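You operate a simulated robot arm through the tools that you are given. There is no shell and no other tool. Be economical: measure what you need, move in short steps, check, and stop when the job is done.

The job below is to be done with a simulated two-armed robot. You get a single attempt, and the scene is never put back.

Task
Pick up the green probe with one hand, pass it to the other hand and put it on the steel bench.

The check looks at the end state, three seconds after you hand in, the way a careful person would. Anything else that was tipped, shoved, dropped, spilled or broken makes it a failure.

Robot
Two 7-joint arms with two-finger parallel grippers on one trunk, on a base that drives. Base frame: it is fixed to the floor where the robot stands at the start and does not move with it; the origin is under the middle of the robot, x ahead of it, y to its left, z up. Readings come in mm, degrees, newtons and seconds.
The left shoulder is at the start at [50, 161, 1098], the right one opposite. With the tool pointing down near the work surface each hand reaches from about 200 to 680 mm from the robot's upright axis, wherever it stands, measured 20 degrees to its own side. Places, roughly: steel bench (60x20 cm) [620, -3700, 800]. Payload 3.43 kg a hand.
The tool frame of a hand sits at the grasp point between the pads (the TCP): z along the fingers, y along the line on which they close. The tips reach 30 mm beyond it. The gripper opens to 94 mm. The fingers are 28 mm wide and 10 mm thick; the gripper's body (50 by 96 mm) begins 55 mm behind the TCP.
Orientation is that of the tool frame in the base frame, as [roll, pitch, yaw] about the fixed x, y, z axes, in that order (R = Rz(yaw) Ry(pitch) Rx(roll)). With the fingers straight down and closing along the base's y, the tool's x points along the base's -x, its y along +y and its z along -z.

Tools
- The arms move only by the tool apply_moves. It takes "left_plan", "right_plan" or both (then of equal length, played together; a hand with none holds still); each is a list of rows, each an object (a shift or turn left out is 0, a gripper value left out holds the last) with "translation": the shift along the base's x, y, z in units of 50 mm (1.0 is 50 mm), a list of three; "turn": the turn, a rotation vector about the base's x, y, z in units of 6 degrees (1.0 is 6 degrees), a list of three; "fingers": the gripper command, from -1 (fully open) to 1 (shut), values between in proportion. In form: [{"translation": [dx, dy, dz], "turn": [ax, ay, az], "fingers": fingers}, ...]. A call has 1 to 12 rows; each row shifts and turns the commanded pose from where the row before left it. A call with a number of a shift or a turn outside -1 to 1 is refused whole. A row lasts 0.2 s, in which the tool goes at most 50 mm and 8.6 degrees; a call with a longer step from one row to the next is refused whole, and so is a gripper value outside its range. A pose out of reach is approached as far as the arm can. The call stops where the force on the tool passes 40 N (or 10 N more than at its start, if that is more) or the arm is blocked; 0.2 s more then pass. The fingers move at their own pace (about 45 mm/s each) and stop on an object; they squeeze with about 28 N. The grip force told is the motor's: it shows also when the fingers shut on nothing. Time passes only in rows, and 0.2 s behind the last, so rows that do not move let the fingers close. It gives the time, the measured TCP pose, the force on the tool (base axes), the opening and the grip force at its end, in the units of the frame above (readings bear some noise), with the torque about the TCP (base axes, N m) and any sound that the robot's microphone picked up.
- Cameras (640 x 400 px; columns grow to the right, rows downward): "scene" is now at [124.8, -27.1, 1221.4]; the picture's right is [-0.32, -0.95, 0.00], its down [-0.56, 0.19, -0.81] and it looks along [0.77, -0.26, -0.59] (base axes); focal length 253 px, centre (320, 200). "left" rides on the left gripper at [76, -14, -102] in its tool frame; the picture's right is [0.18, 0.98, 0.00], its down [-0.75, 0.14, -0.64] and it looks along [-0.63, 0.12, 0.77] (tool axes); focal length 243 px, centre (320, 200). "right" rides on the right gripper at [76, 14, -102] in its tool frame; the picture's right is [-0.18, 0.98, 0.00], its down [-0.75, -0.14, -0.64] and it looks along [-0.63, -0.12, 0.77] (tool axes); focal length 243 px, centre (320, 200). There is no depth. A picture from a camera that has moved, and an enlarged one, comes with that camera's place and axes in the base frame and with its lens.
- capture(camera): a new picture of that camera. It takes no simulated time.
- lift_body(by): slides the trunk up (or, below 0, down) by that many mm; the arms and the scene camera ride with it, the base frame stays. It gives what a move gives, with no picture.
- base_move(legs): drives the robot by 1 to 6 legs, each [ahead, left, turn to the left] in mm, mm and degrees, along the robot's own axes; the way and the turn of a leg run together, so that a leg with both is an arc; at most 1500 mm and 180 degrees a leg. The arms and the cameras ride along, it lands a little off, and it stops where it bumps. It gives what a move gives.
- turn_head(pan, tilt): turns the head with the scene camera to pan (to the left, within 80 degrees either way) and tilt (down, from -29 to 69), counted from straight ahead of the robot. It gives what a move gives.
- close_up(camera, box): a new picture of the part [left, top, right, bottom] of that camera's present view, enlarged. It takes no simulated time.
- finish_job(): hands the job in; it is judged then, once.

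Go step by step. Nothing tells you exact positions but the pictures and the camera data: compare them with the known pose of the tool, close in by small moves and look again before you grip or let go. The budget is 120 turns and 88 pictures, counting those below and the enlarged ones. Unless the task says otherwise, let go and move clear before handing in, and close with one line.

The tools are called after "Request:" by a JSON object that holds its "method" and its "body". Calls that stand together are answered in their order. apply_moves: Moves the arms, as the interface text tells. Its arguments: {"type":"object","properties":{"left_plan":{"type":"array"},"right_plan":{"type":"array"}},"required":[]} The other tools are called the same way: lift_body (by) slides the trunk up or down; base_move (legs) drives the base; turn_head (pan, tilt) turns the head that bears the scene camera; capture (camera) takes a picture; close_up (camera, box) takes an enlarged picture of a part of a camera's view; finish_job () hands the job in.

At the start:

```text
time: 0.0
left_ee_pos: [469.4, 11.0, 968.4]
left_tcp_rot: [-179.9, -0.1, 180.0]
left_ft_force: [0.8, 0.2, 0.1]
left_wrist_torque: [-0.02, -0.01, 0.0]
left_gripper_width: 93.8
left_gripper_force: 0.1
right_ee_pos: [370.7, -294.4, 966.9]
right_tcp_rot: [-180.0, 0.0, -180.0]
right_ft_force: [-0.6, -0.5, -0.2]
right_wrist_torque: [0.02, -0.02, -0.01]
right_gripper_width: 94.2
right_gripper_force: 0.2
trunk travel left (down, up): [-125.0, 142.0]
robot x, y, heading: [2.2, 4.2, -0.2]
head pan, tilt: [-18.8, 36.0]
```

scene: 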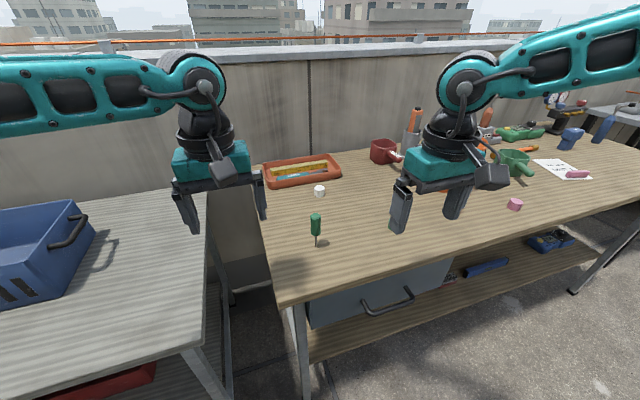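
right: 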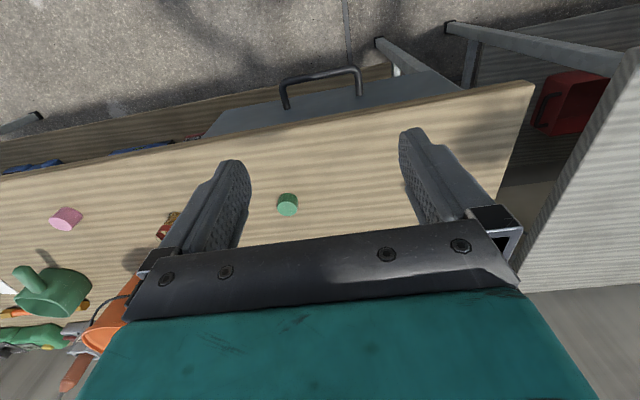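
left: 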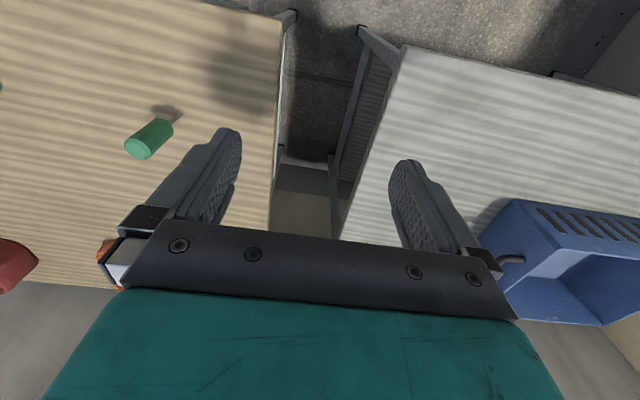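

I see a green-handled item standing upright on the wooden bench at about scene px (316,225); I'll look closer at it.

Request:
{"method": "close_up", "body": {"camera": "scene", "box": [256, 170, 376, 260]}}

Request:
{"method": "close_up", "body": {"camera": "left", "box": [80, 80, 240, 180]}}

Request:
{"method": "close_up", "body": {"camera": "scene", "box": [460, 80, 640, 220]}}

```text
4.44 times, centred on (316, 215) of scene
camera zoom: at [124.8, -27.1, 1221.4], right [-0.32, -0.95, 0.0], down [-0.56, 0.19, -0.81], along [0.77, -0.26, -0.59], focal length 1126 px, centre (338, 133)
```

zoom: 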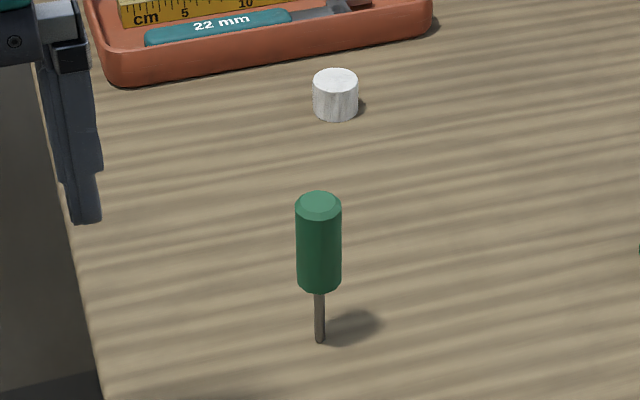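

```text
4.00 times, centred on (160, 130) of left
camera zoom: at [394.8, -4.6, 1071.6], right [-0.18, 0.98, 0.0], down [0.75, 0.14, 0.64], along [0.63, 0.12, -0.77], focal length 970 px, centre (960, 480)
```

zoom: 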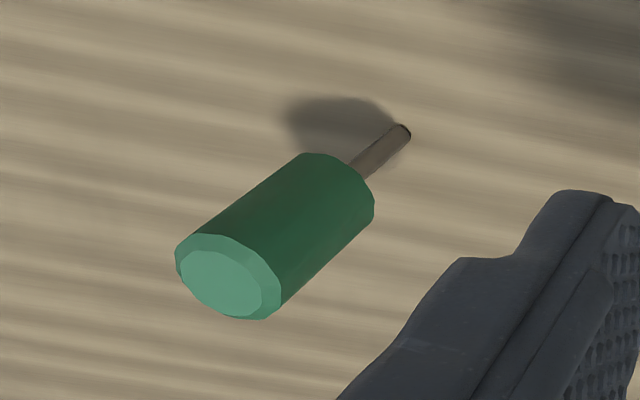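

```text
2.86 times, centred on (550, 150) of scene
camera zoom: at [124.8, -27.1, 1221.4], right [-0.32, -0.95, 0.0], down [-0.56, 0.19, -0.81], along [0.77, -0.26, -0.59], focal length 724 px, centre (-337, 343)
```

zoom: 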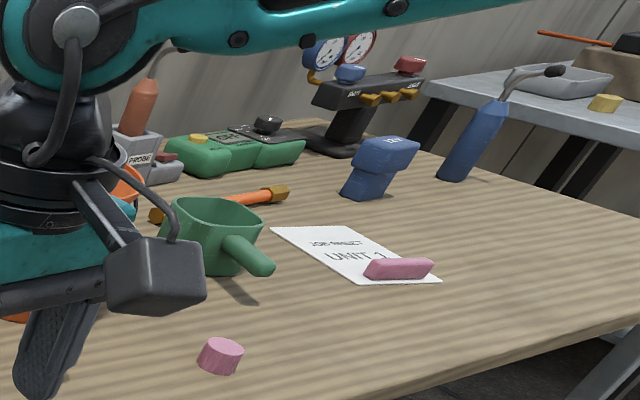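

The upright item's tip is at about [536,-155,768] and its top at z≈863, with a handle ~24 mm thick. I'll check that nothing else could be the "green probe" before acting.

Request:
{"method": "close_up", "body": {"camera": "right", "box": [0, 230, 180, 400]}}

Request:
{"method": "close_up", "body": {"camera": "scene", "box": [370, 80, 560, 200]}}

Request:
{"method": "turn_head", "body": {"pan": -70, "tilt": 20}}

Request:
{"method": "capture", "body": {"camera": "scene"}}

```text
2.35 times, centred on (90, 315) of right
camera zoom: at [294.4, -280.0, 1070.3], right [0.18, 0.98, 0.0], down [0.75, -0.14, 0.64], along [0.63, -0.12, -0.77], focal length 571 px, centre (861, -71)
```

zoom: 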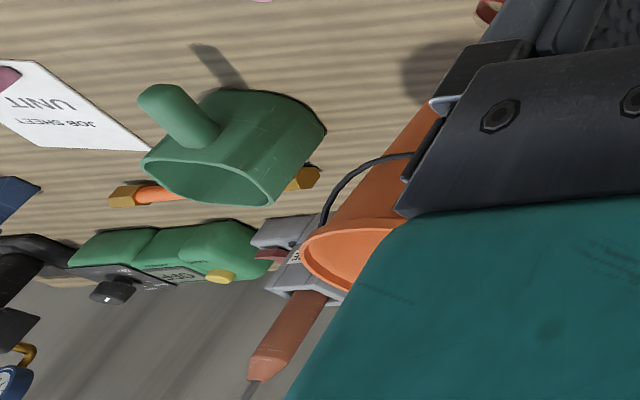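

```text
3.33 times, centred on (465, 140) of scene
camera zoom: at [124.8, -27.1, 1221.4], right [-0.32, -0.95, 0.0], down [-0.56, 0.19, -0.81], along [0.77, -0.26, -0.59], focal length 844 px, centre (-163, 400)
```

zoom: 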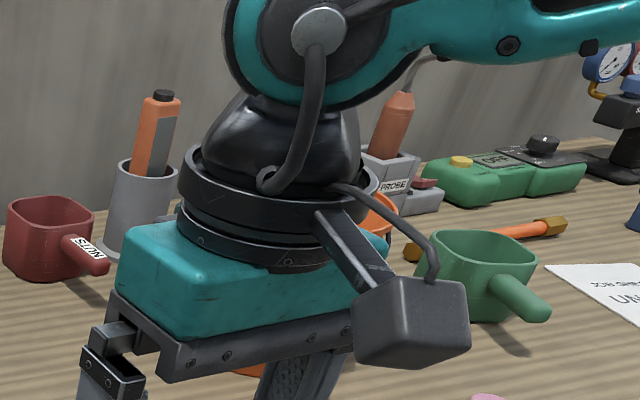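

```text
time: 1.2
left_ee_pos: [469.2, 10.2, 968.5]
left_tcp_rot: [179.9, 0.0, -179.9]
left_ft_force: [-0.5, 0.0, 0.7]
left_wrist_torque: [0.0, -0.02, 0.06]
left_gripper_width: 94.0
left_gripper_force: 0.1
right_ee_pos: [370.4, -292.4, 966.0]
right_tcp_rot: [-179.9, -0.1, -179.9]
right_ft_force: [-0.2, -0.2, -0.2]
right_wrist_torque: [-0.02, -0.01, 0.0]
right_gripper_width: 94.1
right_gripper_force: 0.0
trunk travel left (down, up): [-125.0, 142.0]
robot x, y, heading: [0.3, 1.3, -0.0]
head pan, tilt: [-70.0, 20.0]
```

```text
79 pictures are left
camera scene: at [73.8, -86.5, 1246.7], right [-0.94, -0.34, 0.0], down [-0.12, 0.32, -0.94], along [0.32, -0.88, -0.34], focal length 253 px, centre (320, 200)
```

scene: 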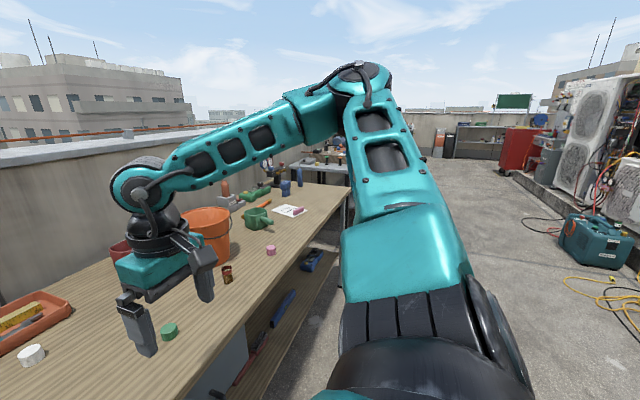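

The only probe-like green item is the upright one, so I'll take it from above with the right hand by the top of its handle, leaving the lower handle for the left. First I'll bring the right hand over it and move the left one out of the way.

Request:
{"method": "apply_moves", "body": {"right_plan": [{"translation": [0.664, 0.548, 0.1]}, {"translation": [0.664, 0.548, 0]}, {"translation": [0.664, 0.548, 0]}, {"translation": [0.664, 0.548, 0]}, {"translation": [0.664, 0.548, 0]}, {}], "left_plan": [{"translation": [-0.2, 0.7, 0.2]}, {"translation": [-0.2, 0.7, 0.2]}, {"translation": [-0.2, 0.7, 0.2]}, {"translation": [-0.2, 0.7, 0.2]}, {}, {}]}}

Request:
{"method": "turn_head", "body": {"pan": -15, "tilt": 36}}

Request:
{"method": "capture", "body": {"camera": "scene"}}

Request:
{"method": "capture", "body": {"camera": "right"}}

```text
time: 2.6
left_ee_pos: [429.5, 149.9, 1007.8]
left_tcp_rot: [180.0, 0.0, -179.9]
left_ft_force: [-0.8, 0.0, 0.4]
left_wrist_torque: [-0.01, -0.02, -0.02]
left_gripper_width: 94.0
left_gripper_force: 0.1
right_ee_pos: [511.6, -179.1, 975.9]
right_tcp_rot: [-180.0, 0.0, -180.0]
right_ft_force: [0.5, 0.2, -0.7]
right_wrist_torque: [-0.03, -0.01, 0.0]
right_gripper_width: 94.1
right_gripper_force: 0.1
right hand out of reach, approached as far as the arm can: row 5
trunk travel left (down, up): [-125.0, 142.0]
robot x, y, heading: [-3.8, 0.3, -0.0]
head pan, tilt: [-70.0, 20.0]
```

```text
time: 3.8
left_ee_pos: [431.2, 148.8, 1008.4]
left_tcp_rot: [-179.9, 0.1, 179.9]
left_ft_force: [-0.2, -0.1, 0.0]
left_wrist_torque: [0.02, 0.03, 0.02]
left_gripper_width: 94.2
left_gripper_force: 0.1
right_ee_pos: [511.2, -179.1, 974.0]
right_tcp_rot: [180.0, 0.1, 179.9]
right_ft_force: [-0.4, 0.8, -0.1]
right_wrist_torque: [0.01, -0.03, -0.02]
right_gripper_width: 93.9
right_gripper_force: 0.0
trunk travel left (down, up): [-125.0, 142.0]
robot x, y, heading: [-1.5, 2.4, -0.1]
head pan, tilt: [-15.0, 36.0]
```

```text
78 pictures are left
camera scene: at [126.4, -21.7, 1221.4], right [-0.26, -0.97, 0.0], down [-0.57, 0.15, -0.81], along [0.78, -0.21, -0.59], focal length 253 px, centre (320, 200)
```

scene: 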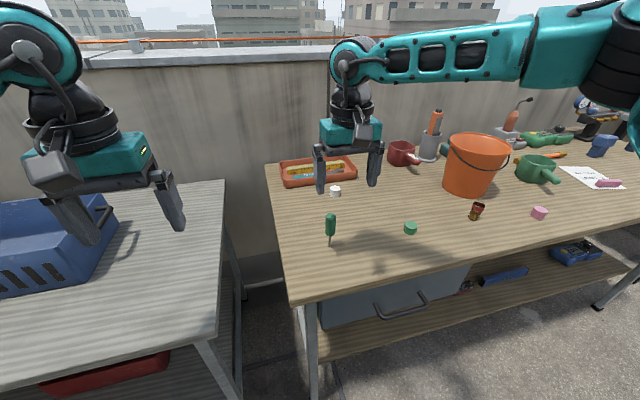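

```text
77 pictures are left
camera right: at [435.6, -165.3, 1078.6], right [0.18, 0.98, 0.0], down [0.75, -0.14, 0.64], along [0.63, -0.12, -0.77], focal length 243 px, centre (320, 200)
```

right: 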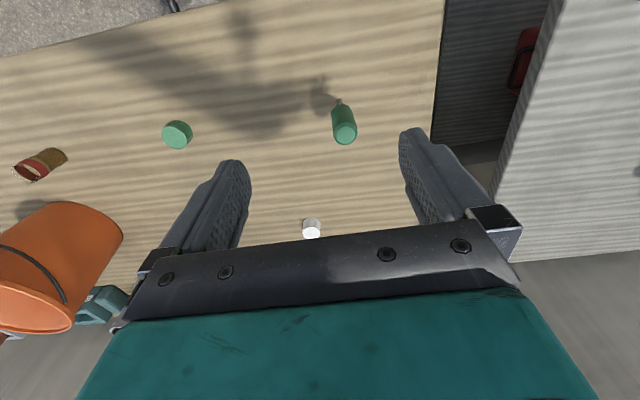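

The right hand is just short of reach across its body, so I'll shift the base 100 mm left (after raising the left hand a bit) to put the probe on its own side.

Request:
{"method": "apply_moves", "body": {"left_plan": [{"translation": [-0.5, -0.5, 0.7]}, {"translation": [-0.5, -0.5, 0.7]}, {}]}}

Request:
{"method": "base_move", "body": {"legs": [[0, 100, 0]]}}

Request:
{"method": "capture", "body": {"camera": "scene"}}

Request:
{"method": "capture", "body": {"camera": "right"}}

```text
time: 4.6
left_ee_pos: [379.9, 99.2, 1078.8]
left_tcp_rot: [-179.9, 0.0, 180.0]
left_ft_force: [0.4, 0.5, -0.2]
left_wrist_torque: [-0.01, 0.0, 0.0]
left_gripper_width: 93.8
left_gripper_force: 0.1
right_ee_pos: [510.9, -178.6, 975.6]
right_tcp_rot: [180.0, 0.1, 180.0]
right_ft_force: [-0.3, 0.5, 0.4]
right_wrist_torque: [-0.04, -0.01, -0.02]
right_gripper_width: 94.1
right_gripper_force: 0.1
trunk travel left (down, up): [-125.0, 142.0]
robot x, y, heading: [0.7, -0.7, -0.2]
head pan, tilt: [-15.0, 36.0]
```

```text
time: 6.2
left_ee_pos: [380.7, 198.5, 1078.2]
left_tcp_rot: [-180.0, 0.0, 180.0]
left_ft_force: [0.7, 0.8, 0.8]
left_wrist_torque: [-0.02, 0.02, -0.02]
left_gripper_width: 93.9
left_gripper_force: 0.0
right_ee_pos: [512.6, -79.1, 974.7]
right_tcp_rot: [-180.0, 0.1, -180.0]
right_ft_force: [-0.2, 0.1, -0.9]
right_wrist_torque: [-0.01, -0.04, -0.02]
right_gripper_width: 93.7
right_gripper_force: 0.1
trunk travel left (down, up): [-125.0, 142.0]
robot x, y, heading: [-1.5, 98.4, -0.2]
head pan, tilt: [-15.0, 36.0]
```

```text
76 pictures are left
camera scene: at [126.4, 77.1, 1221.4], right [-0.26, -0.97, 0.0], down [-0.57, 0.15, -0.81], along [0.78, -0.21, -0.59], focal length 253 px, centre (320, 200)
```

scene: 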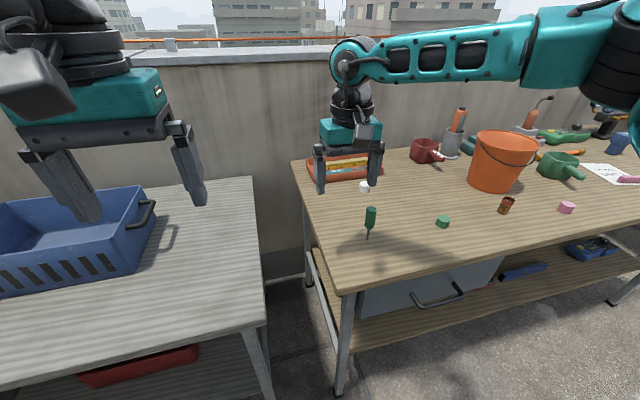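

```text
75 pictures are left
camera right: at [435.6, -66.5, 1078.6], right [0.18, 0.98, 0.0], down [0.75, -0.14, 0.64], along [0.63, -0.12, -0.77], focal length 243 px, centre (320, 200)
```

right: 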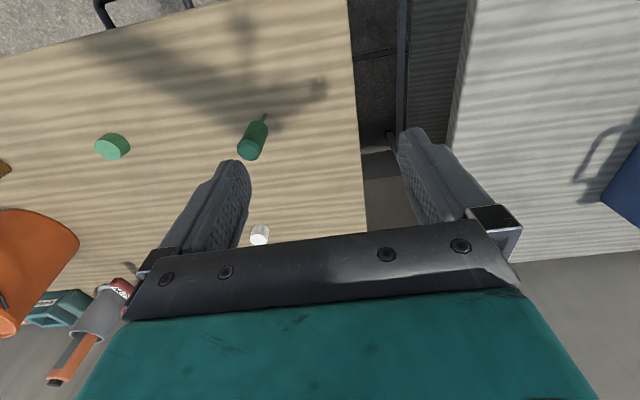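

The probe top triangulates again to about [538,-156,863]. I'll move the right hand over it.

Request:
{"method": "apply_moves", "body": {"right_plan": [{"translation": [0.25, -0.77, 0]}, {"translation": [0.25, -0.77, 0]}, {"translation": [0, 0, -0.5]}, {"translation": [0, 0, -0.5]}, {}]}}

Request:
{"method": "capture", "body": {"camera": "right"}}

Request:
{"method": "close_up", "body": {"camera": "scene", "box": [300, 130, 460, 250]}}

```text
time: 7.4
left_ee_pos: [381.5, 197.2, 1078.7]
left_tcp_rot: [180.0, 0.1, 180.0]
left_ft_force: [-0.5, 0.5, -0.4]
left_wrist_torque: [-0.01, -0.03, -0.01]
left_gripper_width: 94.0
left_gripper_force: 0.1
right_ee_pos: [537.1, -157.5, 925.1]
right_tcp_rot: [179.9, 0.1, -180.0]
right_ft_force: [-0.3, -0.9, -0.5]
right_wrist_torque: [-0.01, 0.02, 0.03]
right_gripper_width: 93.9
right_gripper_force: 0.1
trunk travel left (down, up): [-125.0, 142.0]
robot x, y, heading: [0.3, 99.5, -0.0]
head pan, tilt: [-15.0, 36.0]
```

```text
74 pictures are left
camera right: at [460.7, -143.5, 1028.1], right [0.18, 0.98, 0.0], down [0.75, -0.14, 0.64], along [0.63, -0.12, -0.77], focal length 243 px, centre (320, 200)
```

right: 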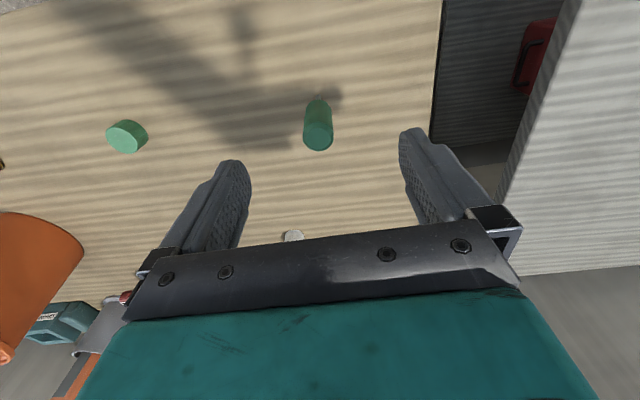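

```text
3.33 times, centred on (380, 190) of scene
camera zoom: at [126.4, 76.9, 1221.4], right [-0.26, -0.97, 0.0], down [-0.57, 0.15, -0.81], along [0.78, -0.21, -0.59], focal length 844 px, centre (120, 233)
```

zoom: 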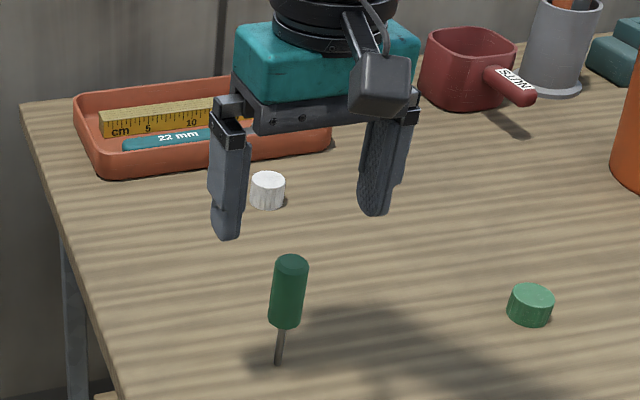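

Triangulation agrees: the probe is between the fingers in xy. I'll descend so the tips cover the top ~21 mm of the handle, and close.

Request:
{"method": "apply_moves", "body": {"right_plan": [{"translation": [0, 0, -0.5]}, {"translation": [0, 0, -0.56]}, {}, {"fingers": 0.0}, {"fingers": 0.0}, {"fingers": 0.0}]}}

Request:
{"method": "capture", "body": {"camera": "right"}}

Request:
{"method": "close_up", "body": {"camera": "scene", "box": [300, 130, 460, 250]}}

```text
time: 8.8
left_ee_pos: [379.3, 197.3, 1078.0]
left_tcp_rot: [179.9, 0.0, -180.0]
left_ft_force: [-0.5, 0.9, -0.7]
left_wrist_torque: [0.02, 0.01, 0.02]
left_gripper_width: 94.3
left_gripper_force: 0.1
right_ee_pos: [533.2, -159.3, 874.6]
right_tcp_rot: [179.9, 0.0, -180.0]
right_ft_force: [-0.2, 0.7, 0.9]
right_wrist_torque: [0.01, -0.05, 0.01]
right_gripper_width: 47.2
right_gripper_force: 0.0
right hand out of reach, approached as far as the arm can: row 2
trunk travel left (down, up): [-125.0, 142.0]
robot x, y, heading: [1.3, 98.7, 0.0]
head pan, tilt: [-15.0, 36.0]
```

```text
72 pictures are left
camera right: at [457.0, -145.4, 977.2], right [0.18, 0.98, 0.0], down [0.75, -0.14, 0.64], along [0.63, -0.12, -0.77], focal length 243 px, centre (320, 200)
```

right: 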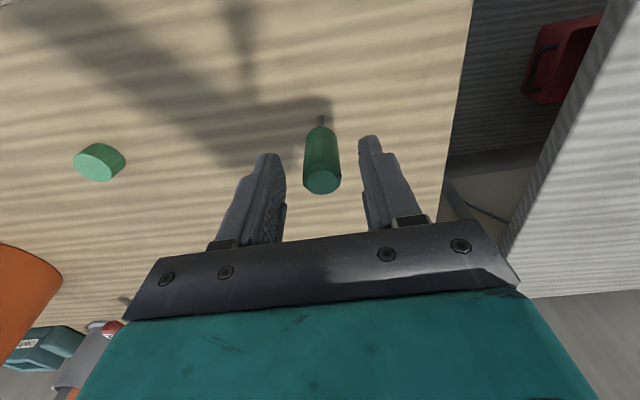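

```text
3.33 times, centred on (380, 190) of scene
camera zoom: at [126.4, 76.9, 1221.3], right [-0.26, -0.97, 0.0], down [-0.57, 0.15, -0.81], along [0.78, -0.21, -0.59], focal length 844 px, centre (120, 233)
```

zoom: 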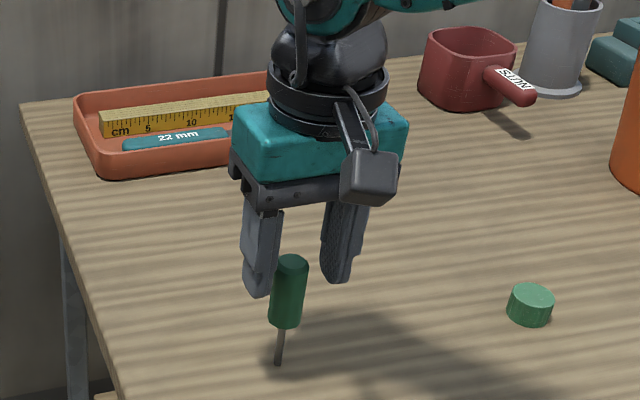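

The handle is centred between the fingers within a couple of mm. Closing.

Request:
{"method": "apply_moves", "body": {"right_plan": [{"fingers": 0.3}, {"fingers": 0.6}, {"fingers": 1}, {"fingers": 1}, {"fingers": 1}]}}

Request:
{"method": "close_up", "body": {"camera": "scene", "box": [320, 160, 420, 250]}}

Request:
{"method": "close_up", "body": {"camera": "right", "box": [220, 90, 420, 250]}}

```text
time: 10.0
left_ee_pos: [379.6, 197.6, 1078.4]
left_tcp_rot: [-180.0, -0.1, 180.0]
left_ft_force: [-1.0, -1.1, 0.1]
left_wrist_torque: [0.0, -0.02, -0.03]
left_gripper_width: 93.8
left_gripper_force: 0.0
right_ee_pos: [532.9, -158.1, 874.6]
right_tcp_rot: [179.9, 0.2, 179.9]
right_ft_force: [-0.1, 0.6, 1.0]
right_wrist_torque: [-0.04, 0.01, -0.02]
right_gripper_width: 22.2
right_gripper_force: 28.0
trunk travel left (down, up): [-125.0, 142.0]
robot x, y, heading: [-1.2, 98.1, -0.1]
head pan, tilt: [-15.0, 36.0]
```

```text
4.44 times, centred on (370, 205) of scene
camera zoom: at [126.4, 76.9, 1221.4], right [-0.26, -0.97, 0.0], down [-0.57, 0.15, -0.81], along [0.78, -0.21, -0.59], focal length 1126 px, centre (98, 178)
```

zoom: 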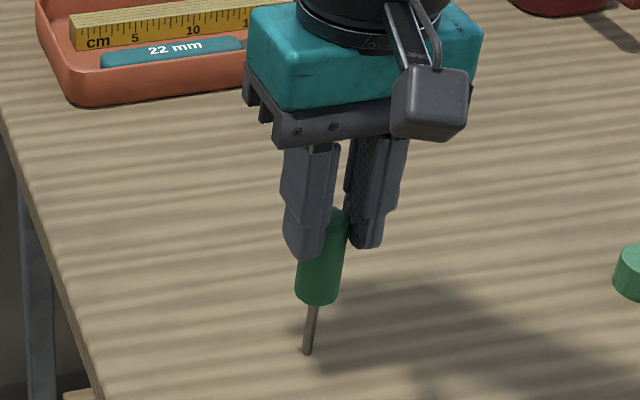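

```text
2.50 times, centred on (320, 170) of right
camera zoom: at [457.0, -145.5, 977.3], right [0.18, 0.98, 0.0], down [0.75, -0.14, 0.64], along [0.63, -0.12, -0.77], focal length 606 px, centre (320, 275)
```

zoom: 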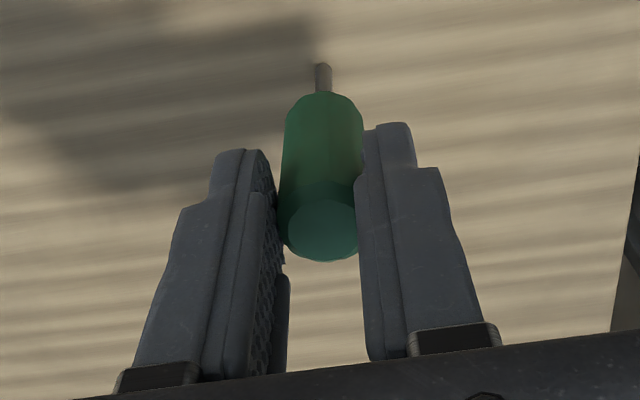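

It's gripped at 22 mm with 28 N. Lifting gently.

Request:
{"method": "apply_moves", "body": {"right_plan": [{"translation": [0, 0, 0.2]}, {"translation": [0, 0, 0.4]}, {"translation": [0, 0, 0.6]}, {"translation": [-0.3, 0, 0.7]}, {"translation": [-0.4, 0, 0.7]}, {}]}}

Request:
{"method": "close_up", "body": {"camera": "right", "box": [220, 90, 420, 250]}}

Request:
{"method": "capture", "body": {"camera": "scene"}}

```text
time: 11.4
left_ee_pos: [380.8, 197.6, 1078.3]
left_tcp_rot: [180.0, 0.0, 180.0]
left_ft_force: [-0.8, 0.5, -0.2]
left_wrist_torque: [-0.01, -0.01, 0.02]
left_gripper_width: 93.7
left_gripper_force: 0.2
right_ee_pos: [498.7, -158.9, 1004.0]
right_tcp_rot: [179.9, 0.1, 179.9]
right_ft_force: [0.9, -0.7, -0.2]
right_wrist_torque: [0.02, 0.01, 0.01]
right_gripper_width: 22.3
right_gripper_force: 27.9
trunk travel left (down, up): [-125.0, 142.0]
robot x, y, heading: [0.2, 97.1, -0.2]
head pan, tilt: [-15.0, 36.0]
```

```text
2.50 times, centred on (320, 170) of right
camera zoom: at [422.6, -144.8, 1107.0], right [0.18, 0.98, 0.0], down [0.75, -0.14, 0.64], along [0.63, -0.12, -0.77], focal length 606 px, centre (320, 275)
```

zoom: 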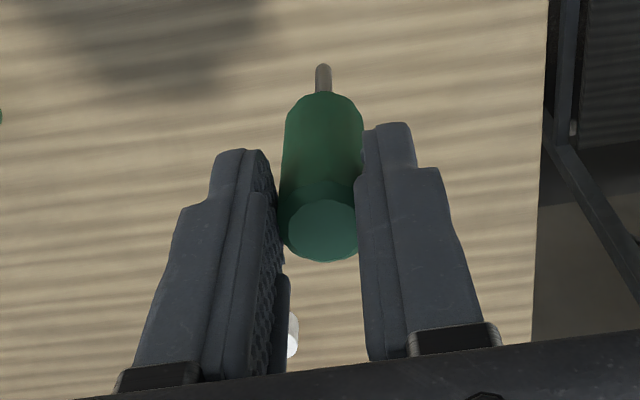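

```text
67 pictures are left
camera scene: at [126.6, 76.8, 1221.3], right [-0.26, -0.97, 0.0], down [-0.57, 0.15, -0.81], along [0.78, -0.21, -0.59], focal length 253 px, centre (320, 200)
```

scene: 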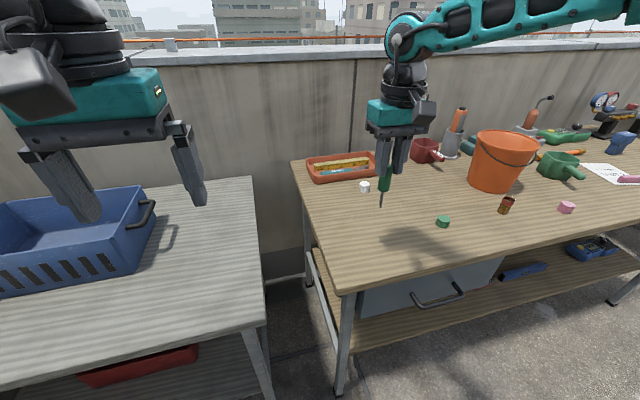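

The probe is lifted cleanly. Now I'll turn the left hand so that it points to the robot's right (–y), with its fingers closing along x, ready for the handover at x≈430.

Request:
{"method": "apply_moves", "body": {"left_plan": [{"translation": [0.067, 0.14, -0.088], "turn": [-0.7698, 0.7698, 0.7698]}, {"translation": [0.067, 0.14, -0.088], "turn": [-0.7698, 0.7698, 0.7698]}, {"translation": [0.067, 0.14, -0.088], "turn": [-0.7698, 0.7698, 0.7698]}, {"translation": [0.067, 0.14, -0.088], "turn": [-0.7698, 0.7698, 0.7698]}, {"translation": [0.067, 0.14, -0.088], "turn": [-0.7698, 0.7698, 0.7698]}, {"translation": [0.067, 0.14, -0.088], "turn": [-0.7698, 0.7698, 0.7698]}, {"translation": [0.067, 0.14, -0.088], "turn": [-0.7698, 0.7698, 0.7698]}, {"translation": [0.067, 0.14, -0.088], "turn": [-0.7698, 0.7698, 0.7698]}]}}

Request:
{"method": "apply_moves", "body": {"left_plan": [{"translation": [0.067, 0.14, -0.088], "turn": [-0.7698, 0.7698, 0.7698]}, {"translation": [0.067, 0.14, -0.088], "turn": [-0.7698, 0.7698, 0.7698]}, {"translation": [0.067, 0.14, -0.088], "turn": [-0.7698, 0.7698, 0.7698]}, {"translation": [0.067, 0.14, -0.088], "turn": [-0.7698, 0.7698, 0.7698]}, {"translation": [0.067, 0.14, -0.088], "turn": [-0.7698, 0.7698, 0.7698]}, {"translation": [0.067, 0.14, -0.088], "turn": [-0.7698, 0.7698, 0.7698]}, {"translation": [0.067, 0.14, -0.088], "turn": [-0.7698, 0.7698, 0.7698]}, {}]}}

```text
time: 13.2
left_ee_pos: [408.3, 253.9, 1043.3]
left_tcp_rot: [-152.0, -45.1, -152.0]
left_ft_force: [0.3, 0.1, 0.8]
left_wrist_torque: [0.01, -0.01, 0.02]
left_gripper_width: 94.3
left_gripper_force: 0.0
right_ee_pos: [498.7, -157.3, 1002.7]
right_tcp_rot: [180.0, 0.2, -180.0]
right_ft_force: [0.5, 0.3, -1.0]
right_wrist_torque: [0.01, 0.04, -0.02]
right_gripper_width: 22.2
right_gripper_force: 27.7
trunk travel left (down, up): [-125.0, 142.0]
robot x, y, heading: [1.3, 96.2, -0.2]
head pan, tilt: [-15.0, 36.0]
```

```text
time: 15.0
left_ee_pos: [430.8, 303.2, 1013.4]
left_tcp_rot: [60.0, -90.0, 30.1]
left_ft_force: [0.1, -0.4, 0.4]
left_wrist_torque: [0.03, -0.01, 0.0]
left_gripper_width: 94.0
left_gripper_force: 0.1
right_ee_pos: [498.5, -158.7, 1005.6]
right_tcp_rot: [179.9, 0.1, -180.0]
right_ft_force: [-0.2, 0.0, -0.2]
right_wrist_torque: [0.0, 0.03, 0.02]
right_gripper_width: 22.4
right_gripper_force: 27.9
trunk travel left (down, up): [-125.0, 142.0]
robot x, y, heading: [1.5, 95.6, -0.0]
head pan, tilt: [-15.0, 36.0]
```

The left hand now points along –y. Bringing the right hand with the probe in front of it, high.

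Request:
{"method": "apply_moves", "body": {"right_plan": [{"translation": [-0.235, 0.78, 0.185]}, {"translation": [-0.235, 0.78, 0.185]}, {"translation": [-0.235, 0.78, 0.185]}, {"translation": [-0.235, 0.78, 0.185]}, {"translation": [-0.235, 0.78, 0.185]}, {"translation": [-0.235, 0.78, 0.185]}, {}]}}

Request:
{"method": "turn_head", "body": {"pan": 10, "tilt": 30}}

Request:
{"method": "capture", "body": {"camera": "scene"}}

Request:
{"method": "capture", "body": {"camera": "left"}}

Request:
{"method": "capture", "body": {"camera": "right"}}

```text
time: 16.6
left_ee_pos: [431.8, 302.6, 1012.4]
left_tcp_rot: [77.3, -89.9, 12.7]
left_ft_force: [-0.3, 0.1, -0.5]
left_wrist_torque: [-0.02, -0.01, -0.01]
left_gripper_width: 93.9
left_gripper_force: 0.0
right_ee_pos: [403.6, -10.3, 1065.5]
right_tcp_rot: [180.0, 0.0, 179.8]
right_ft_force: [-0.1, 0.7, 0.1]
right_wrist_torque: [-0.03, 0.04, 0.0]
right_gripper_width: 22.4
right_gripper_force: 28.2
right hand out of reach, approached as far as the arm can: row 4, 5, 6
trunk travel left (down, up): [-125.0, 142.0]
robot x, y, heading: [0.2, 97.6, -0.1]
head pan, tilt: [-15.0, 36.0]
```

```text
time: 17.5
left_ee_pos: [431.1, 302.4, 1012.7]
left_tcp_rot: [-108.9, -90.0, -161.3]
left_ft_force: [0.5, -0.1, 0.7]
left_wrist_torque: [0.01, 0.04, 0.0]
left_gripper_width: 94.0
left_gripper_force: 0.0
right_ee_pos: [403.3, -8.8, 1065.6]
right_tcp_rot: [179.9, 0.1, 179.9]
right_ft_force: [0.7, -0.1, -0.2]
right_wrist_torque: [0.01, -0.01, -0.01]
right_gripper_width: 22.2
right_gripper_force: 28.1
trunk travel left (down, up): [-125.0, 142.0]
robot x, y, heading: [2.6, 99.1, 0.2]
head pan, tilt: [10.0, 30.0]
```

```text
66 pictures are left
camera scene: at [131.0, 115.1, 1230.7], right [0.17, -0.98, 0.0], down [-0.49, -0.09, -0.87], along [0.85, 0.15, -0.5], focal length 253 px, centre (320, 200)
```

scene: 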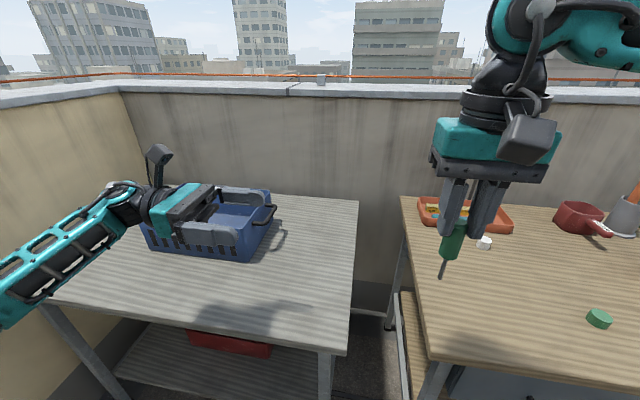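

```text
65 pictures are left
camera left: at [446.0, 405.0, 1089.4], right [-0.98, 0.0, 0.18], down [-0.14, 0.64, -0.75], along [-0.12, -0.77, -0.63], focal length 243 px, centre (320, 200)
```

left: 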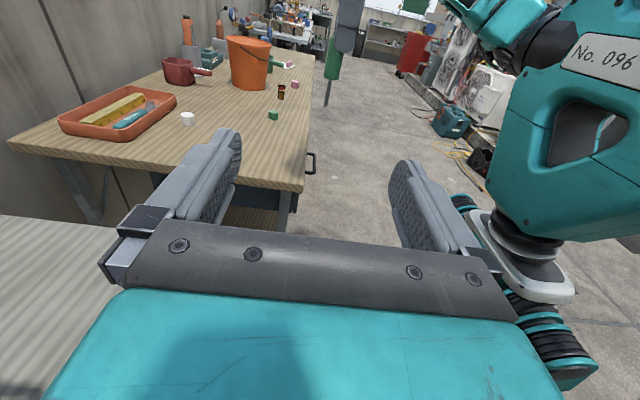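

```text
64 pictures are left
camera right: at [328.0, 4.8, 1168.7], right [0.18, 0.98, 0.0], down [0.75, -0.14, 0.64], along [0.63, -0.12, -0.77], focal length 243 px, centre (320, 200)
```

right: 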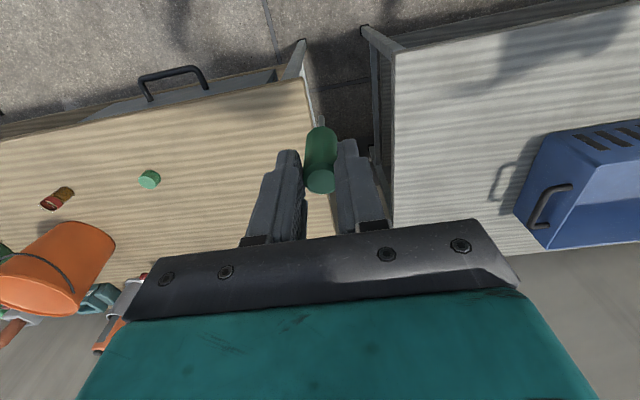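

The right hand stops at [403,-9,1065], which is fine as the handover spot; the handle is at about [407,-9] with its lower half at z≈1017. I'll bring the left hand near, short of contact, and check.

Request:
{"method": "apply_moves", "body": {"left_plan": [{"translation": [-0.12, -0.88, 0.02]}, {"translation": [-0.12, -0.88, 0.02]}, {"translation": [-0.12, -0.88, 0.02]}, {"translation": [-0.12, -0.88, 0.02]}, {"translation": [0, -0.88, 0.02]}, {}]}}

Request:
{"method": "capture", "body": {"camera": "scene"}}

Request:
{"method": "capture", "body": {"camera": "left"}}

```text
time: 18.9
left_ee_pos: [408.4, 83.6, 1015.7]
left_tcp_rot: [10.6, -90.0, 79.4]
left_ft_force: [0.7, 0.4, -0.3]
left_wrist_torque: [-0.02, 0.0, 0.0]
left_gripper_width: 93.9
left_gripper_force: 0.0
right_ee_pos: [402.4, -8.4, 1064.8]
right_tcp_rot: [179.9, 0.1, 180.0]
right_ft_force: [0.1, 0.4, -0.3]
right_wrist_torque: [0.02, -0.02, 0.0]
right_gripper_width: 22.2
right_gripper_force: 28.0
trunk travel left (down, up): [-125.0, 142.0]
robot x, y, heading: [0.4, 102.0, -0.1]
head pan, tilt: [10.0, 30.0]
```

```text
63 pictures are left
camera scene: at [131.0, 115.3, 1230.7], right [0.17, -0.98, 0.0], down [-0.49, -0.09, -0.87], along [0.85, 0.15, -0.5], focal length 253 px, centre (320, 200)
```

scene: 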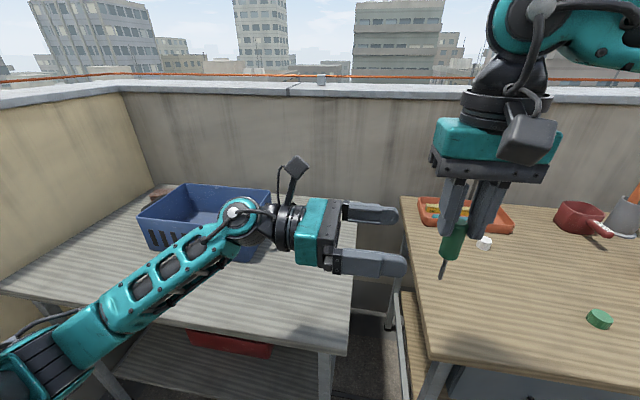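

```text
62 pictures are left
camera left: at [422.6, 185.8, 1094.1], right [-0.98, 0.0, 0.18], down [-0.14, 0.64, -0.75], along [-0.12, -0.77, -0.63], focal length 243 px, centre (320, 200)
```

left: 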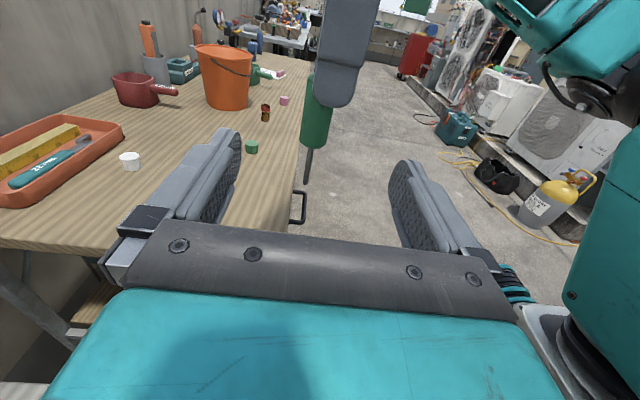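

Geometry checks out: handle free span is about z 998–1036 and the left fingers are centred at 1016. Advancing toward it.

Request:
{"method": "apply_moves", "body": {"left_plan": [{"translation": [-0.01, -0.5, 0]}, {"translation": [-0.01, -0.5, 0]}, {"translation": [0, -0.4, 0]}, {}]}}

Request:
{"method": "close_up", "body": {"camera": "scene", "box": [330, 160, 550, 300]}}

Request:
{"method": "capture", "body": {"camera": "left"}}

Request:
{"method": "capture", "body": {"camera": "right"}}

```text
time: 19.9
left_ee_pos: [405.3, 14.9, 1017.0]
left_tcp_rot: [39.9, -90.0, 50.0]
left_ft_force: [0.4, -0.6, 0.0]
left_wrist_torque: [0.01, 0.0, -0.02]
left_gripper_width: 94.0
left_gripper_force: 0.0
right_ee_pos: [403.5, -9.3, 1065.1]
right_tcp_rot: [179.9, 0.1, 180.0]
right_ft_force: [-0.3, -0.4, -0.2]
right_wrist_torque: [0.01, 0.02, -0.02]
right_gripper_width: 22.4
right_gripper_force: 27.7
trunk travel left (down, up): [-125.0, 142.0]
robot x, y, heading: [3.1, 100.6, -0.1]
head pan, tilt: [10.0, 30.0]
```

```text
2.86 times, centred on (440, 230) of scene
camera zoom: at [131.0, 115.2, 1230.7], right [0.17, -0.98, 0.0], down [-0.49, -0.09, -0.87], along [0.85, 0.15, -0.5], focal length 724 px, centre (-23, 114)
```

zoom: 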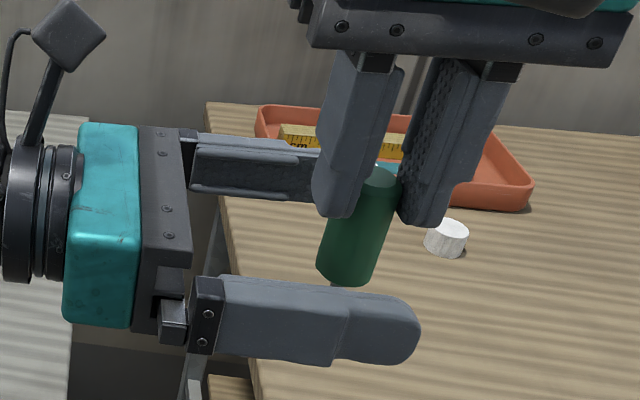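

```text
60 pictures are left
camera left: at [420.5, 115.6, 1094.0], right [-0.98, 0.0, 0.18], down [-0.14, 0.64, -0.75], along [-0.12, -0.77, -0.63], focal length 243 px, centre (320, 200)
```

left: 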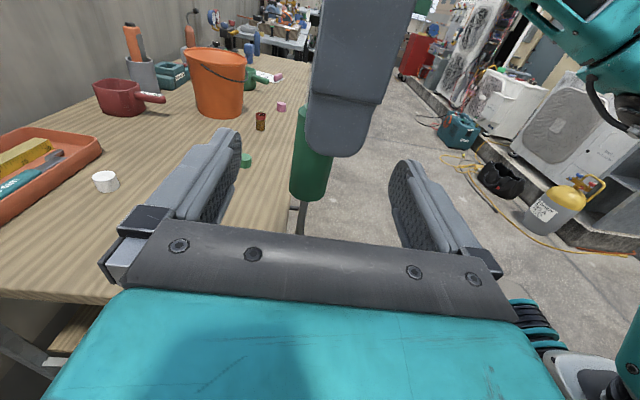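

```text
59 pictures are left
camera right: at [328.0, 4.9, 1168.7], right [0.18, 0.98, 0.0], down [0.75, -0.14, 0.64], along [0.63, -0.12, -0.77], focal length 243 px, centre (320, 200)
```

right: 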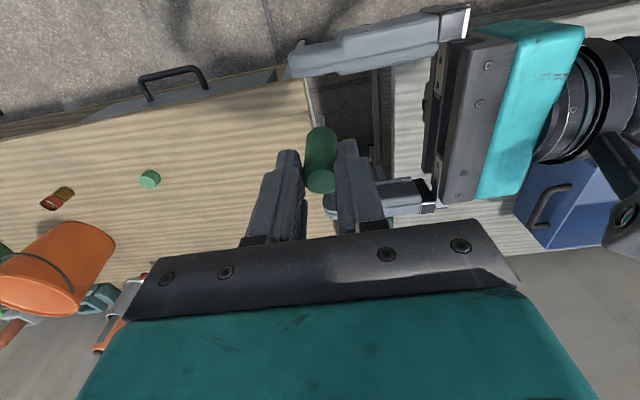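

Clearances look right (right tips at z≈1037, left fingers z 1003–1031). Final small advance and close the left gripper.

Request:
{"method": "apply_moves", "body": {"left_plan": [{"translation": [0.06, -0.16, 0]}, {"fingers": 0}, {"fingers": 0}, {"fingers": 0.3}, {}]}}

Request:
{"method": "capture", "body": {"camera": "left"}}

Request:
{"method": "close_up", "body": {"camera": "right", "box": [240, 30, 480, 250]}}

```text
time: 21.1
left_ee_pos: [408.3, 5.4, 1017.0]
left_tcp_rot: [57.6, -89.9, 32.4]
left_ft_force: [-0.4, -0.6, -0.4]
left_wrist_torque: [-0.01, 0.02, -0.02]
left_gripper_width: 32.8
left_gripper_force: 0.0
right_ee_pos: [405.4, -8.1, 1065.5]
right_tcp_rot: [179.9, 0.1, -179.9]
right_ft_force: [0.7, -0.3, -1.2]
right_wrist_torque: [0.01, 0.01, -0.01]
right_gripper_width: 22.2
right_gripper_force: 28.2
trunk travel left (down, up): [-125.0, 142.0]
robot x, y, heading: [1.2, 97.7, 0.1]
head pan, tilt: [10.0, 30.0]
```

```text
58 pictures are left
camera left: at [423.6, 107.6, 1094.0], right [-0.98, 0.0, 0.18], down [-0.14, 0.64, -0.75], along [-0.12, -0.77, -0.63], focal length 243 px, centre (320, 200)
```

left: 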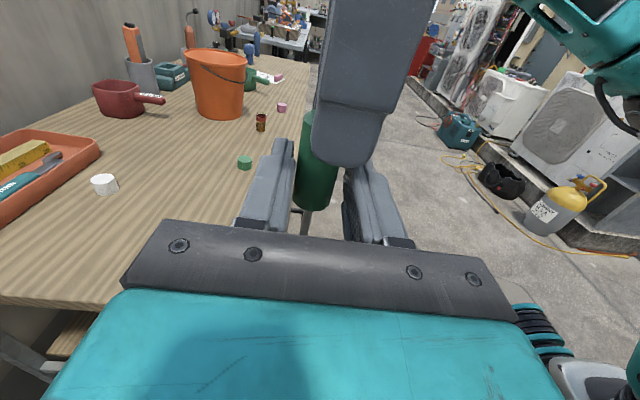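

```text
1.82 times, centred on (360, 140) of right
camera zoom: at [328.0, 4.9, 1168.7], right [0.18, 0.98, 0.0], down [0.75, -0.14, 0.64], along [0.63, -0.12, -0.77], focal length 441 px, centre (247, 309)
```

zoom: 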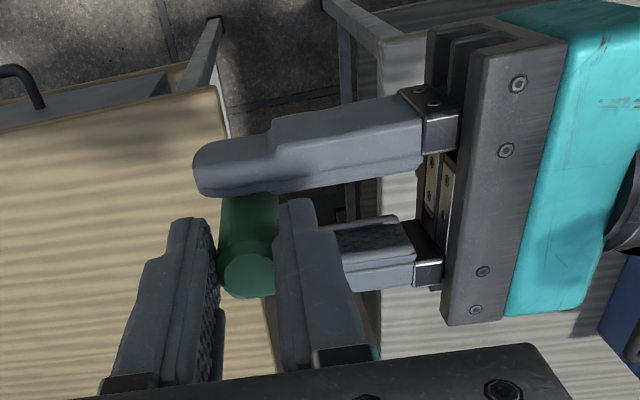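

The handle sits slightly toward the +x finger, so I'll shift 2 mm and close fully.

Request:
{"method": "apply_moves", "body": {"left_plan": [{"translation": [0.04, 0, 0]}, {"fingers": 0.6}, {"fingers": 1}, {"fingers": 1}, {"fingers": 1}]}}

Request:
{"method": "capture", "body": {"camera": "left"}}

```text
time: 22.3
left_ee_pos: [411.0, 4.0, 1017.4]
left_tcp_rot: [59.7, -89.9, 30.2]
left_ft_force: [-0.2, -0.3, 0.2]
left_wrist_torque: [-0.06, 0.52, -0.05]
left_gripper_width: 22.3
left_gripper_force: 28.3
right_ee_pos: [403.8, -9.2, 1066.3]
right_tcp_rot: [179.9, 0.0, 179.8]
right_ft_force: [0.6, 0.3, -0.6]
right_wrist_torque: [0.03, -0.55, 0.05]
right_gripper_width: 22.6
right_gripper_force: 27.7
trunk travel left (down, up): [-125.0, 142.0]
robot x, y, heading: [1.8, 98.2, -0.1]
head pan, tilt: [10.0, 30.0]
```

```text
56 pictures are left
camera left: at [425.9, 107.2, 1094.1], right [-0.98, 0.0, 0.18], down [-0.14, 0.64, -0.75], along [-0.12, -0.77, -0.63], focal length 243 px, centre (320, 200)
```

left: 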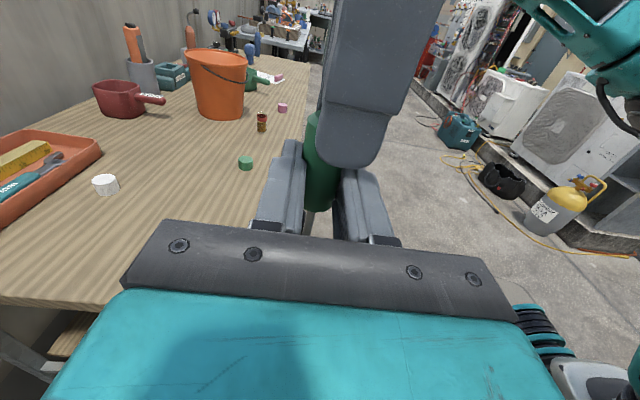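

Both hands hold the handle firmly. Releasing the right and lifting it straight up.

Request:
{"method": "apply_moves", "body": {"right_plan": [{"fingers": 0.2}, {"fingers": 0}, {"fingers": 0}, {"translation": [0, 0, 0.5]}, {"translation": [0, 0, 0.8]}, {"translation": [0, -0.5, 0.5]}, {"translation": [0, -0.9, 0]}, {"translation": [0, -0.9, 0]}, {"translation": [0, -0.9, 0]}]}}

Request:
{"method": "capture", "body": {"camera": "left"}}

Request:
{"method": "close_up", "body": {"camera": "scene", "box": [300, 100, 560, 300]}}

```text
time: 24.3
left_ee_pos: [412.4, 3.4, 1016.8]
left_tcp_rot: [101.5, -90.0, -11.4]
left_ft_force: [0.3, -0.2, 0.5]
left_wrist_torque: [0.0, -0.02, 0.0]
left_gripper_width: 22.2
left_gripper_force: 27.6
right_ee_pos: [404.7, -186.0, 1151.2]
right_tcp_rot: [180.0, 0.1, -179.9]
right_ft_force: [0.2, -0.5, 0.5]
right_wrist_torque: [0.0, 0.03, 0.0]
right_gripper_width: 47.1
right_gripper_force: 0.1
right hand out of reach, approached as far as the arm can: row 4, 5
trunk travel left (down, up): [-125.0, 142.0]
robot x, y, heading: [-0.9, 97.4, -0.1]
head pan, tilt: [10.0, 30.0]
```

```text
55 pictures are left
camera left: at [425.8, 106.9, 1094.1], right [-0.98, 0.0, 0.18], down [-0.14, 0.64, -0.75], along [-0.12, -0.77, -0.63], focal length 243 px, centre (320, 200)
```

left: 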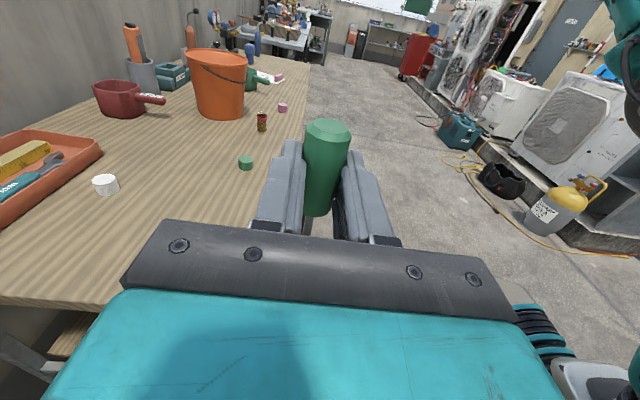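

```text
2.00 times, centred on (430, 200) of scene
camera zoom: at [130.9, 114.8, 1230.7], right [0.17, -0.98, 0.0], down [-0.49, -0.09, -0.87], along [0.85, 0.15, -0.5], focal length 507 px, centre (100, 200)
```

zoom: 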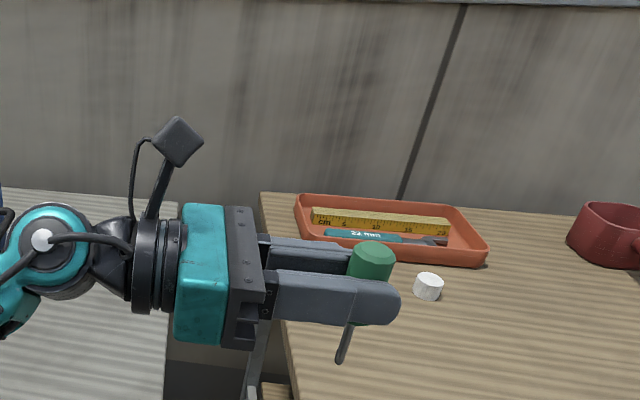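

The handover succeeded: the left hand holds the probe and the right is clear. I'll pull both arms in, back off from the bench, and look along the way.

Request:
{"method": "apply_moves", "body": {"left_plan": [{"translation": [-0.3, 0.3, 0.3]}, {"translation": [-0.3, 0.3, 0.3]}, {"translation": [-0.3, 0.3, 0.3]}, {"translation": [-0.3, 0.3, 0]}], "right_plan": [{"translation": [-0.6, 0, 0]}, {"translation": [-0.6, 0, 0]}, {"translation": [-0.6, 0, 0]}, {}]}}

Request:
{"method": "base_move", "body": {"legs": [[-300, 0, 0]]}}

Request:
{"method": "turn_head", "body": {"pan": -78, "tilt": 15}}

Request:
{"method": "capture", "body": {"camera": "scene"}}

Request:
{"method": "capture", "body": {"camera": "left"}}

```text
time: 25.3
left_ee_pos: [350.6, 65.4, 1061.9]
left_tcp_rot: [32.6, -89.8, 57.5]
left_ft_force: [0.4, -0.6, -0.6]
left_wrist_torque: [0.0, 0.0, 0.02]
left_gripper_width: 22.4
left_gripper_force: 28.1
right_ee_pos: [311.6, -185.6, 1153.4]
right_tcp_rot: [-180.0, 0.1, -180.0]
right_ft_force: [0.3, 0.5, 0.0]
right_wrist_torque: [-0.01, -0.03, 0.01]
right_gripper_width: 47.0
right_gripper_force: 0.0
trunk travel left (down, up): [-125.0, 142.0]
robot x, y, heading: [0.9, 99.5, -0.1]
head pan, tilt: [10.0, 30.0]
```

```text
time: 27.3
left_ee_pos: [51.8, 64.6, 1062.5]
left_tcp_rot: [-140.6, -89.9, -129.5]
left_ft_force: [0.6, -1.2, -1.1]
left_wrist_torque: [0.01, 0.0, 0.0]
left_gripper_width: 22.1
left_gripper_force: 27.7
right_ee_pos: [13.6, -187.2, 1152.6]
right_tcp_rot: [180.0, 0.1, 179.9]
right_ft_force: [-1.6, 0.1, 0.3]
right_wrist_torque: [0.0, 0.03, 0.0]
right_gripper_width: 46.9
right_gripper_force: 0.1
trunk travel left (down, up): [-125.0, 142.0]
robot x, y, heading: [-300.9, 99.1, -0.1]
head pan, tilt: [10.0, 30.0]
```

```text
time: 28.9
left_ee_pos: [50.9, 65.5, 1061.9]
left_tcp_rot: [65.7, -89.9, 24.2]
left_ft_force: [-0.1, -0.7, -0.3]
left_wrist_torque: [0.02, -0.02, 0.0]
left_gripper_width: 22.3
left_gripper_force: 28.3
right_ee_pos: [13.8, -186.3, 1152.1]
right_tcp_rot: [180.0, 0.2, 179.9]
right_ft_force: [0.3, 0.1, 0.0]
right_wrist_torque: [-0.01, 0.0, 0.06]
right_gripper_width: 47.2
right_gripper_force: 0.0
trunk travel left (down, up): [-125.0, 142.0]
robot x, y, heading: [-301.2, 97.1, -0.2]
head pan, tilt: [-78.0, 15.0]
```

```text
53 pictures are left
camera scene: at [-237.8, 8.2, 1254.9], right [-0.98, -0.21, 0.0], down [-0.05, 0.25, -0.97], along [0.2, -0.94, -0.26], focal length 253 px, centre (320, 200)
```

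scene: 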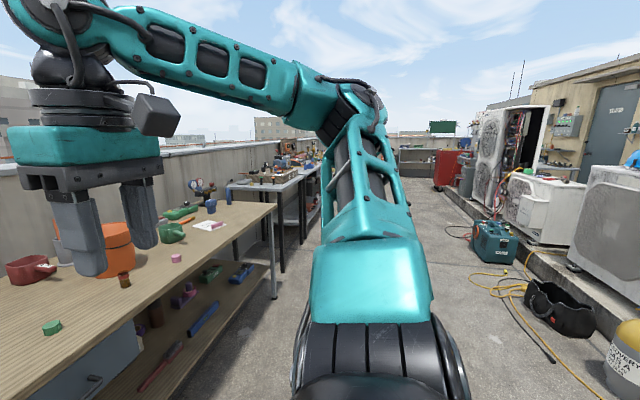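

```text
52 pictures are left
camera left: at [66.8, 167.1, 1138.1], right [-0.98, 0.0, 0.18], down [-0.14, 0.64, -0.75], along [-0.12, -0.77, -0.63], focal length 243 px, centre (320, 200)
```

left: 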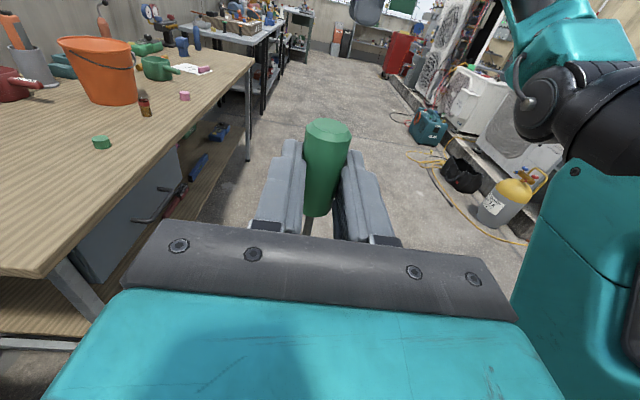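

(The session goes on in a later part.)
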